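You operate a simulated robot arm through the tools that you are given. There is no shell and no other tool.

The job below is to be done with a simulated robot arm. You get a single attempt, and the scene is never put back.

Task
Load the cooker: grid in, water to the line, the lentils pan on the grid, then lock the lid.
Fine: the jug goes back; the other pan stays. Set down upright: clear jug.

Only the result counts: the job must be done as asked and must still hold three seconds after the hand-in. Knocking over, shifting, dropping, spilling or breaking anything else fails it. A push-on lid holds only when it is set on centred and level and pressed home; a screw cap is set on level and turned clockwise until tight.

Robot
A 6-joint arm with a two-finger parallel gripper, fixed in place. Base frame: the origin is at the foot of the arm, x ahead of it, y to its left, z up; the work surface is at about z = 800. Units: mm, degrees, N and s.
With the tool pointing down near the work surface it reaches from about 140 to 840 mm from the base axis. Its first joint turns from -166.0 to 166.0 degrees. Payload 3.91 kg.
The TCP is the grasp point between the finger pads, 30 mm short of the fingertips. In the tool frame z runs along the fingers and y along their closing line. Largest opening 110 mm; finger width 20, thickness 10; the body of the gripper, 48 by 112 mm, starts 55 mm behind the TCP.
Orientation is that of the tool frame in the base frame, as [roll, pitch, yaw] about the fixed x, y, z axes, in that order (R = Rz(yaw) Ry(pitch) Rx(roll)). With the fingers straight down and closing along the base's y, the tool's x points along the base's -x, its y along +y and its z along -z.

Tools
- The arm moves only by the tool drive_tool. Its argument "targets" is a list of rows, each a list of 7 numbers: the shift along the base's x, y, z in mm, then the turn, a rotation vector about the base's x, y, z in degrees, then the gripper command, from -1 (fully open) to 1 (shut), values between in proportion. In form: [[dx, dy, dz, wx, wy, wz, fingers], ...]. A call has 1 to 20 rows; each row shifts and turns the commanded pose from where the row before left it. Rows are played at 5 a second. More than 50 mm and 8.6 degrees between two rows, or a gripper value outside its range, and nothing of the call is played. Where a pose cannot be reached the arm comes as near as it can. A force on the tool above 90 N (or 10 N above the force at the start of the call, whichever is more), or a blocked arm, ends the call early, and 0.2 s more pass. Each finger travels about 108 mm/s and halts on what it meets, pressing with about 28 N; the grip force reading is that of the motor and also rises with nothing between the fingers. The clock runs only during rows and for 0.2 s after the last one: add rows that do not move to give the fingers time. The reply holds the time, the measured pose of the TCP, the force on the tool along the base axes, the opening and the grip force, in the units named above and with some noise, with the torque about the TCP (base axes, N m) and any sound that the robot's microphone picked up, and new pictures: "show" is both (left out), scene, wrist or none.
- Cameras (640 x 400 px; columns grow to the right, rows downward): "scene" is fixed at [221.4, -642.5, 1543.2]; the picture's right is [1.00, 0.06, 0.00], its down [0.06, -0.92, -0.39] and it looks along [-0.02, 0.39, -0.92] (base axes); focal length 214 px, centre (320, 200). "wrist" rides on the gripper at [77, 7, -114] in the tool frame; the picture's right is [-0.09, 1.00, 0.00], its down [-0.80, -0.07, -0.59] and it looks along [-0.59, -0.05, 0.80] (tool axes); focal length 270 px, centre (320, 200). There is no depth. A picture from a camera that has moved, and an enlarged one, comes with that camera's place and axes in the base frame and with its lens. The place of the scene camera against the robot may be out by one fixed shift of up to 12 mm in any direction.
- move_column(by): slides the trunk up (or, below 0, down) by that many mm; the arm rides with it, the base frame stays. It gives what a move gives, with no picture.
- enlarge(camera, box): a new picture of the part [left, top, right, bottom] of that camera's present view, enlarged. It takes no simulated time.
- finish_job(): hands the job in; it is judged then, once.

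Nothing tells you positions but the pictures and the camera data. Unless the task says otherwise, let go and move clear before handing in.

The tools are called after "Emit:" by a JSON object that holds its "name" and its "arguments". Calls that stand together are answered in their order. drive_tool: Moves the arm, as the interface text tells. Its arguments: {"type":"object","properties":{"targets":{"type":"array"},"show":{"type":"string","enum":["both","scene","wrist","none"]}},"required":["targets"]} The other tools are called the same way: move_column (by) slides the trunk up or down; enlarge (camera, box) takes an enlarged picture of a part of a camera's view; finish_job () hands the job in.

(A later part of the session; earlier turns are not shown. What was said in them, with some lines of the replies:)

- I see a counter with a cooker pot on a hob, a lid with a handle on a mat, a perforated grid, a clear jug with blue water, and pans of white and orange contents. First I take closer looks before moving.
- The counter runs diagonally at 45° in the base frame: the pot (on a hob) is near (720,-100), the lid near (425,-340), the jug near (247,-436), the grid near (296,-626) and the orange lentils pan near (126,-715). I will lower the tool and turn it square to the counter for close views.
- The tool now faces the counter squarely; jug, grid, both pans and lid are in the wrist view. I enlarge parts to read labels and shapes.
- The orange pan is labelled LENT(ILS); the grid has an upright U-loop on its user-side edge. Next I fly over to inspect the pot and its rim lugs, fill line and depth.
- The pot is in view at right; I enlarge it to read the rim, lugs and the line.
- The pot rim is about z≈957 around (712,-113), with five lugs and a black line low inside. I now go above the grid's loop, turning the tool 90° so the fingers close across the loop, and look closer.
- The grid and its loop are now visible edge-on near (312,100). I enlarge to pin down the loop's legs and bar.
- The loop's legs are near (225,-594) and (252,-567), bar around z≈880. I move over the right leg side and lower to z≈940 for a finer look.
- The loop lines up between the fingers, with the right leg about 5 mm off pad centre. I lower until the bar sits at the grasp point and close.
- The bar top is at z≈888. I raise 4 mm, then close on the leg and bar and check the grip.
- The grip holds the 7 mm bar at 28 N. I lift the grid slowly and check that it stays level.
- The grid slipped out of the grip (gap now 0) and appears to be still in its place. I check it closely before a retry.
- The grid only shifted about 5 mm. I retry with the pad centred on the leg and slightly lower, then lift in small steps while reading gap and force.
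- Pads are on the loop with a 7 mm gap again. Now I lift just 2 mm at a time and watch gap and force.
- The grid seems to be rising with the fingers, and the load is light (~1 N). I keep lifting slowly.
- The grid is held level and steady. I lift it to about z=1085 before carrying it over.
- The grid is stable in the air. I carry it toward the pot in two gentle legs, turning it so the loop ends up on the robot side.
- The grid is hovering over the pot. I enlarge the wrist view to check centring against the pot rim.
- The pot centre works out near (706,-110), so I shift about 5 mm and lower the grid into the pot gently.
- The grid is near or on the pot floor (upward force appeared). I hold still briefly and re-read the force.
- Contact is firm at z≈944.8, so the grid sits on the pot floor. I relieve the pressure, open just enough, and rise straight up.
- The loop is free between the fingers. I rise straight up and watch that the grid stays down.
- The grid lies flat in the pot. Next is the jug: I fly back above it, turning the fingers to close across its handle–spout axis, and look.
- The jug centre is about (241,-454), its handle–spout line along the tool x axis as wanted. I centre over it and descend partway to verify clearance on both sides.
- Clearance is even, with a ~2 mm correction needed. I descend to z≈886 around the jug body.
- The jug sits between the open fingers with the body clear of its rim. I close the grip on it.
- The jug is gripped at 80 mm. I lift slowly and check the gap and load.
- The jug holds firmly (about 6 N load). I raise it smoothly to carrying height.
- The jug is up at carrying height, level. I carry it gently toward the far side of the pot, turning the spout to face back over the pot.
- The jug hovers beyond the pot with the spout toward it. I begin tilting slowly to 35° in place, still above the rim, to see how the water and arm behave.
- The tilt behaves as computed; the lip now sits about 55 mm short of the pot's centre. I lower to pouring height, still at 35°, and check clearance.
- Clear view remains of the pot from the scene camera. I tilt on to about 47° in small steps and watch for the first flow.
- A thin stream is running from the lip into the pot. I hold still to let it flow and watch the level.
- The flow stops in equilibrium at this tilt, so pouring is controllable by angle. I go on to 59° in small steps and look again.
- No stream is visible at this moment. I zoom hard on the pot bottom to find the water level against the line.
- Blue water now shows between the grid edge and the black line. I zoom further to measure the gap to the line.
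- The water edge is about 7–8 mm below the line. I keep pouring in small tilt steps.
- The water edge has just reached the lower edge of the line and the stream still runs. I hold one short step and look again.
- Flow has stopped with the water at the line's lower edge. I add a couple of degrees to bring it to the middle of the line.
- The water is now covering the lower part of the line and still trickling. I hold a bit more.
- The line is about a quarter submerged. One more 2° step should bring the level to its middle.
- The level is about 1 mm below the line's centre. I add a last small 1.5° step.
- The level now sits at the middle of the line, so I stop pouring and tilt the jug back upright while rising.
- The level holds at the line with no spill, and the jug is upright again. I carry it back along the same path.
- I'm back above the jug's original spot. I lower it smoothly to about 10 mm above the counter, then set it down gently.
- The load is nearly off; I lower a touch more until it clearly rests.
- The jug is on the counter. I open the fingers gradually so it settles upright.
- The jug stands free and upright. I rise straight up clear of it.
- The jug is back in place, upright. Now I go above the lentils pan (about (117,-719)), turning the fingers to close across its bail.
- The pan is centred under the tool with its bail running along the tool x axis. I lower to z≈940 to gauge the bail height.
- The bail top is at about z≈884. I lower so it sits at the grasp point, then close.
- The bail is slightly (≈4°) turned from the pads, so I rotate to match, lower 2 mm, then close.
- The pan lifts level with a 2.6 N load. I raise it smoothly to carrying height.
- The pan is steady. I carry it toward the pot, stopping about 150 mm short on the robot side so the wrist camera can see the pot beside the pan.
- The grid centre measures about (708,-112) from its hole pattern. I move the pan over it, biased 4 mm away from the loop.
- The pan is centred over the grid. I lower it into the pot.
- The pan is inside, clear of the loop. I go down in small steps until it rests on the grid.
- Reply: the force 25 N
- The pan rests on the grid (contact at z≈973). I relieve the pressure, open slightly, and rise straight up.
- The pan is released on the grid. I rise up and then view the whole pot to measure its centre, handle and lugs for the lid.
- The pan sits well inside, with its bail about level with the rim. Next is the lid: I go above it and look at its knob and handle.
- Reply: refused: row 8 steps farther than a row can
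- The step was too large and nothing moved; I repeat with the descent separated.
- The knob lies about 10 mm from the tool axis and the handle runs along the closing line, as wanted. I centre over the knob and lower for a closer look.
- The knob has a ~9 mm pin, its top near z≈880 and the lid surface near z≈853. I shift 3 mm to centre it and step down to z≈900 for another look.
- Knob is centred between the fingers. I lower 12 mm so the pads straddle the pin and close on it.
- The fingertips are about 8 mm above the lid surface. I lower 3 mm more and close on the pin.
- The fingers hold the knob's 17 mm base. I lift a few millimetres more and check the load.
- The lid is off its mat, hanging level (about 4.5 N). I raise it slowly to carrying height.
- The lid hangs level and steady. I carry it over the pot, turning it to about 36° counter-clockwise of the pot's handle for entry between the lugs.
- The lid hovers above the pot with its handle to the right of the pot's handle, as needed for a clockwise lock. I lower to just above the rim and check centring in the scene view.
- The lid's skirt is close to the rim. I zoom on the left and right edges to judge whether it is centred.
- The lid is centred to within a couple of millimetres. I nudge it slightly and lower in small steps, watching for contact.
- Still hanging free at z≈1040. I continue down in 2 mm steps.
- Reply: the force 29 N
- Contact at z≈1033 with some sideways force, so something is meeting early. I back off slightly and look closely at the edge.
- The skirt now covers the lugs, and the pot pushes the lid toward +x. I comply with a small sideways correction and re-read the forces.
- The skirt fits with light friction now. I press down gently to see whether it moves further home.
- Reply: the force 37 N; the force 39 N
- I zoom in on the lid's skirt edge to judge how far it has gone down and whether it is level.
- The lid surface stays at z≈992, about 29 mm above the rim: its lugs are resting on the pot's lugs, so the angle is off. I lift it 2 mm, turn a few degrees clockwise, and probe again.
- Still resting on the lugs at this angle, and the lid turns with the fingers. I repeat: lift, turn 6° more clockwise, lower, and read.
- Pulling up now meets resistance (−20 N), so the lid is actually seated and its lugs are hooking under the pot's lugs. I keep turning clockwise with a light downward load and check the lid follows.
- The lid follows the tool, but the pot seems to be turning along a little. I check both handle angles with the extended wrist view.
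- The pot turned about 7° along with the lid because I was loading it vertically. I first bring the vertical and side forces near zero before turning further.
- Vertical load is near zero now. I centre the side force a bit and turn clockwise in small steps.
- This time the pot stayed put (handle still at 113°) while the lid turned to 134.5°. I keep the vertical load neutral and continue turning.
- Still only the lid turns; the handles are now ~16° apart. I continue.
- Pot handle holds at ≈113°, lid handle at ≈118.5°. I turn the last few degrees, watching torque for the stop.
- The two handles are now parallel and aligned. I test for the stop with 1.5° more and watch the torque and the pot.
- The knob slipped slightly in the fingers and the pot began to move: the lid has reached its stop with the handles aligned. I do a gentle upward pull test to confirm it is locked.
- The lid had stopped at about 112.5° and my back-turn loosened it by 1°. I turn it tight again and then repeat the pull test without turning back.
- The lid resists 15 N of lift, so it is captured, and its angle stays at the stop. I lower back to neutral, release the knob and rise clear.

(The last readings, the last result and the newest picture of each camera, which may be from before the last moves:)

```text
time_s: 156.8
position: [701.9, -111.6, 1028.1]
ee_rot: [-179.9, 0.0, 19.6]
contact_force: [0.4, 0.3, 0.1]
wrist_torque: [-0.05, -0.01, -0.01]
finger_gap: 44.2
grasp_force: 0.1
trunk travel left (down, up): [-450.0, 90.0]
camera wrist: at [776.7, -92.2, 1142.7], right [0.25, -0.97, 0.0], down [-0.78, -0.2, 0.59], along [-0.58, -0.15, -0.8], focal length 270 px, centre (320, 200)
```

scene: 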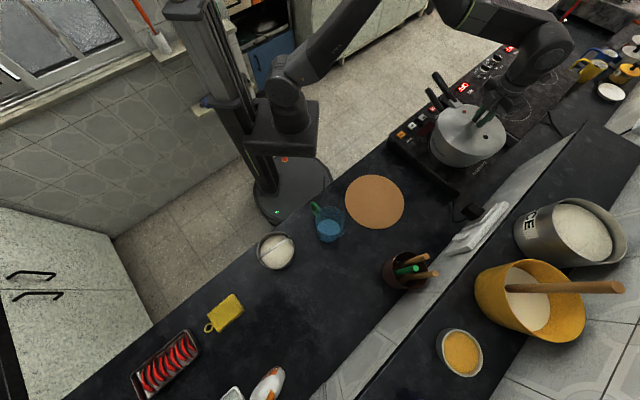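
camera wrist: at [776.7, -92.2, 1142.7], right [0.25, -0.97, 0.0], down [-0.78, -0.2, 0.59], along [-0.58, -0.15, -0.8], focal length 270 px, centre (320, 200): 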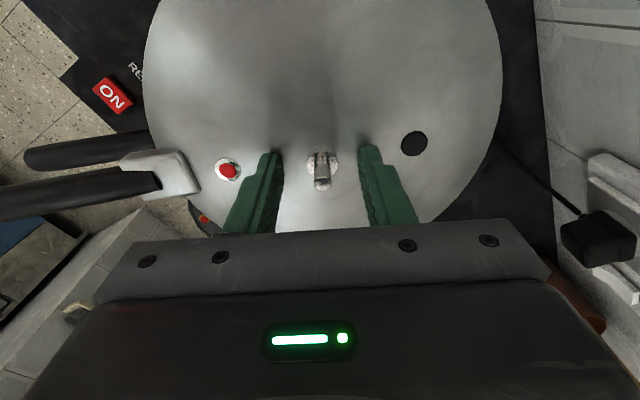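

The lid is released and stays put. I rise clear and look at the whole scene from a distance.

Emit:
{"name": "drive_tool", "arguments": {"targets": [[0, 0, 10, 0, 0, 0, 0.2], [0, 0, 25, 0, 0, 0, 0.2], [0, 0, 40, 0, 0, 0, 0.2], [0, 0, 45, 0, 0, 4, 0], [0, 0, 40, 0, 0, 6, 0], [-40, 15, 0, 0, 0, 8, 0], [-45, 15, 0, 0, 0, 8, 0], [-45, 15, 0, 0, 0, 8, 0], [-45, 15, 0, 0, 0, 8, 0], [-45, 15, 0, 0, 0, 8, 0]], "show": "both"}}

Emit:
{"name": "enlarge", "arguments": {"camera": "scene", "box": [415, 70, 515, 170]}}

Emit:
{"name": "enlarge", "arguments": {"camera": "wrist", "box": [200, 0, 640, 240]}}

```text
time_s: 159.0
position: [481.5, -39.5, 1187.6]
ee_rot: [179.9, 0.0, 69.7]
contact_force: [0.3, 1.1, -0.5]
wrist_torque: [0.01, 0.0, 0.02]
finger_gap: 55.0
grasp_force: 0.0
trunk travel left (down, up): [-450.0, 90.0]
camera wrist: at [513.8, 30.1, 1302.6], right [0.9, -0.43, 0.0], down [-0.35, -0.73, 0.59], along [-0.25, -0.54, -0.8], focal length 270 px, centre (320, 200)
```

scene: 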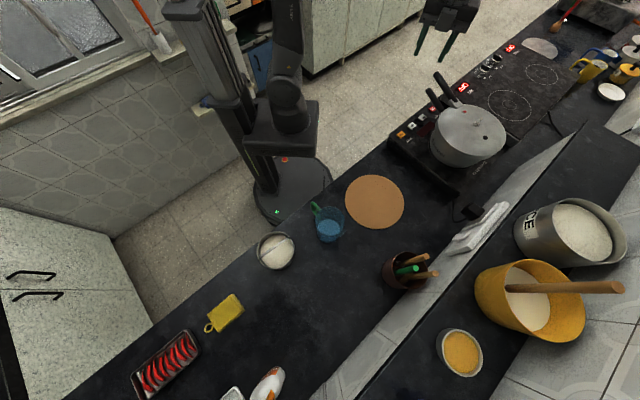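
wrist: 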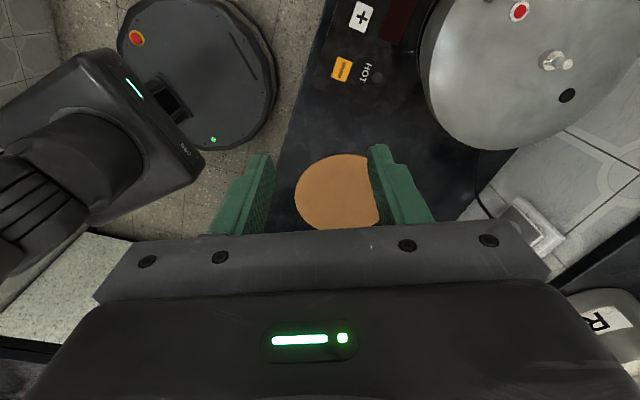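

```text
4.00 times, centred on (465, 120) of scene
camera zoom: at [221.4, -642.5, 1543.2], right [1.0, 0.06, 0.0], down [0.06, -0.92, -0.39], along [-0.02, 0.39, -0.92], focal length 858 px, centre (-260, 520)
```

zoom: 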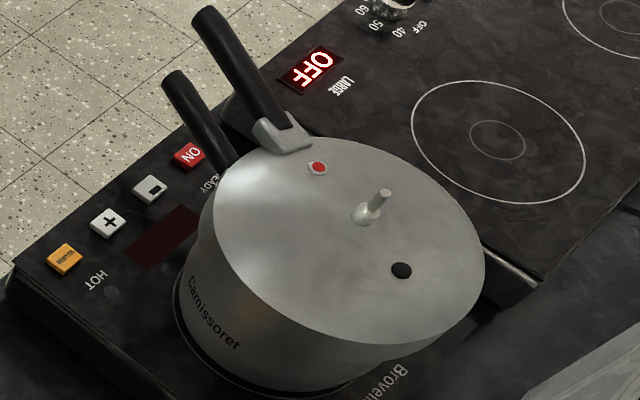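

```text
1.45 times, centred on (420, 120) of wrist
camera zoom: at [513.8, 30.1, 1302.6], right [0.9, -0.43, 0.0], down [-0.35, -0.73, 0.59], along [-0.25, -0.54, -0.8], focal length 393 px, centre (174, 316)
```

zoom: 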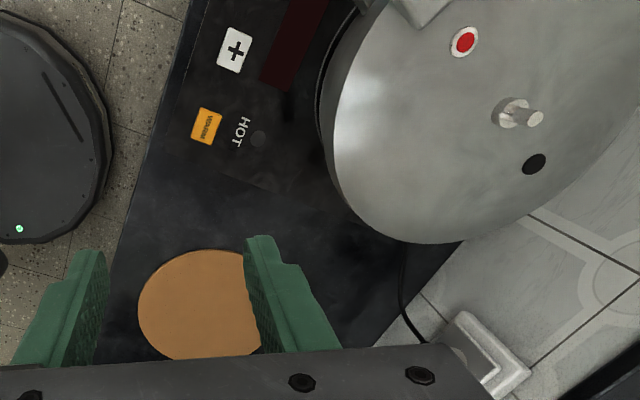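

Everything looks right from here. I double-check the handle alignment with an extended wrist view of the handles.

Emit:
{"name": "enlarge", "arguments": {"camera": "wrist", "box": [200, 0, 640, 10]}}

Emit:
{"name": "enlarge", "arguments": {"camera": "scene", "box": [420, 65, 470, 115]}}

```text
1.45 times, centred on (420, 5) of wrist
camera zoom: at [513.8, 30.1, 1302.6], right [0.9, -0.43, 0.0], down [-0.35, -0.73, 0.59], along [-0.25, -0.54, -0.8], focal length 393 px, centre (174, 484)
```

zoom: 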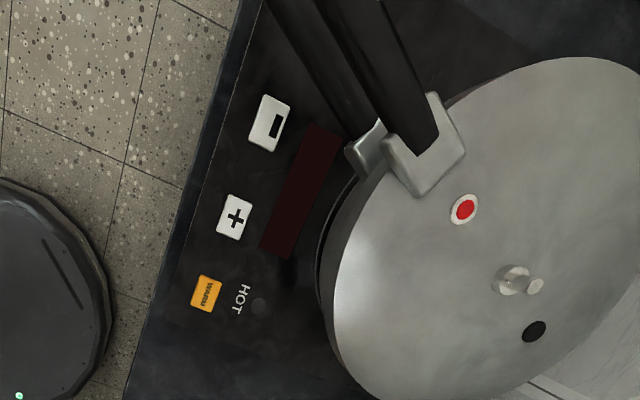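

```text
8.00 times, centred on (445, 90) of scene
camera zoom: at [221.4, -642.5, 1543.2], right [1.0, 0.06, 0.0], down [0.06, -0.92, -0.39], along [-0.02, 0.39, -0.92], focal length 1716 px, centre (-680, 1080)
```

zoom: 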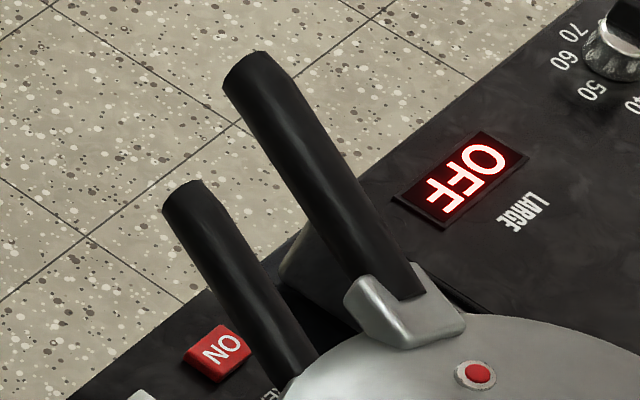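

Lid and pot handles agree to within about a degree, so the lid is locked. A last check of the jug and neighbours before handing in.

Emit:
{"name": "enlarge", "arguments": {"camera": "scene", "box": [230, 190, 390, 290]}}

Emit:
{"name": "enlarge", "arguments": {"camera": "scene", "box": [380, 80, 540, 180]}}

Emit:
{"name": "drive_tool", "arguments": {"targets": [[-20, 0, 10, 0, 0, 0, 0], [0, 0, 0, 0, 0, 0, 0], [0, 0, 0, 0, 0, 0, 0], [0, 0, 0, 0, 0, 0, 0], [0, 0, 0, 0, 0, 0, 0]], "show": "scene"}}

```text
4.00 times, centred on (310, 240) of scene
camera zoom: at [221.4, -642.5, 1543.2], right [1.0, 0.06, 0.0], down [0.06, -0.92, -0.39], along [-0.02, 0.39, -0.92], focal length 858 px, centre (360, 40)
```

zoom: 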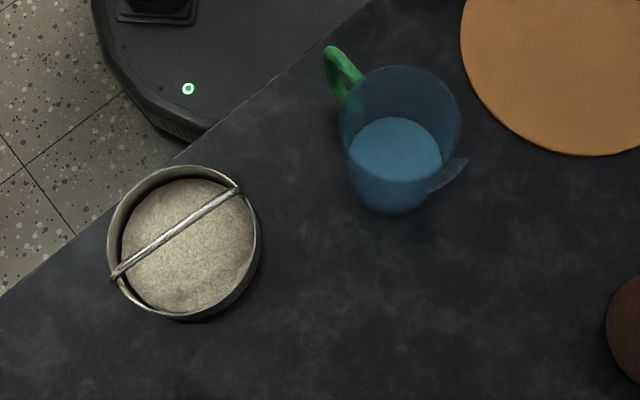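

```text
4.00 times, centred on (460, 130) of scene
camera zoom: at [221.4, -642.5, 1543.2], right [1.0, 0.06, 0.0], down [0.06, -0.92, -0.39], along [-0.02, 0.39, -0.92], focal length 858 px, centre (-240, 480)
```

zoom: 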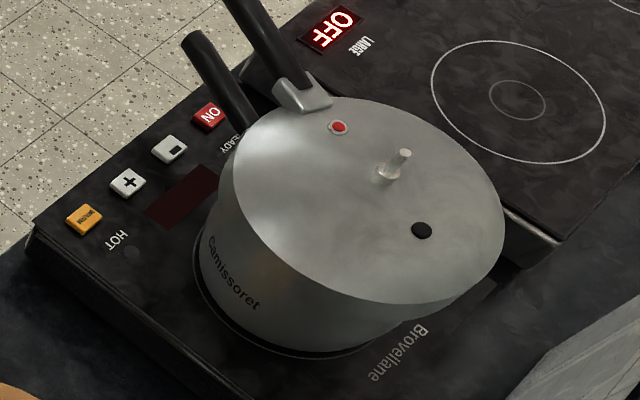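

```text
time_s: 160.2
position: [460.9, -38.9, 1197.4]
ee_rot: [-180.0, 0.0, 69.6]
contact_force: [-0.6, -0.1, -0.3]
wrist_torque: [0.02, 0.02, 0.0]
finger_gap: 55.0
grasp_force: 0.1
trunk travel left (down, up): [-450.0, 90.0]
```

scene: 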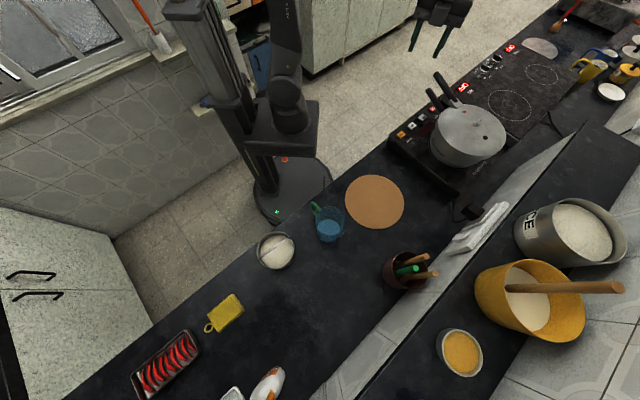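

The jug is upright in its old place, the other pan hasn't moved, and the pot sits on its hob with the lid locked and the handles aligned. The gripper is clear, so I hand in the job.

Emit:
{"name": "finish_job", "arguments": {}}

```text
The job is handed in.
```

The cooker is loaded and I've handed the job in. The result of the check hasn't come back.

- **Grid:** It lies flat on the pot floor. My first lift slipped and moved it about 5 mm on the counter. The second lift held.
- **Water:** I poured until the level sat at the middle of the black line. I saw no spill.
- **Lentils pan:** It is centred on the grid, clear of the grid's loop.
- **Lid:** It is seated and turned clockwise to its stop, with its handle over the pot's handle to within about a degree. It held against about 15 N of upward pull.
- **Jug and other pan:** The jug is back in its place, upright. The other pan was not touched.

The pot itself moved a little. It slid roughly 5 mm when I released the grid, and turned about 8° while I was locking the lid. It is still on its hob.
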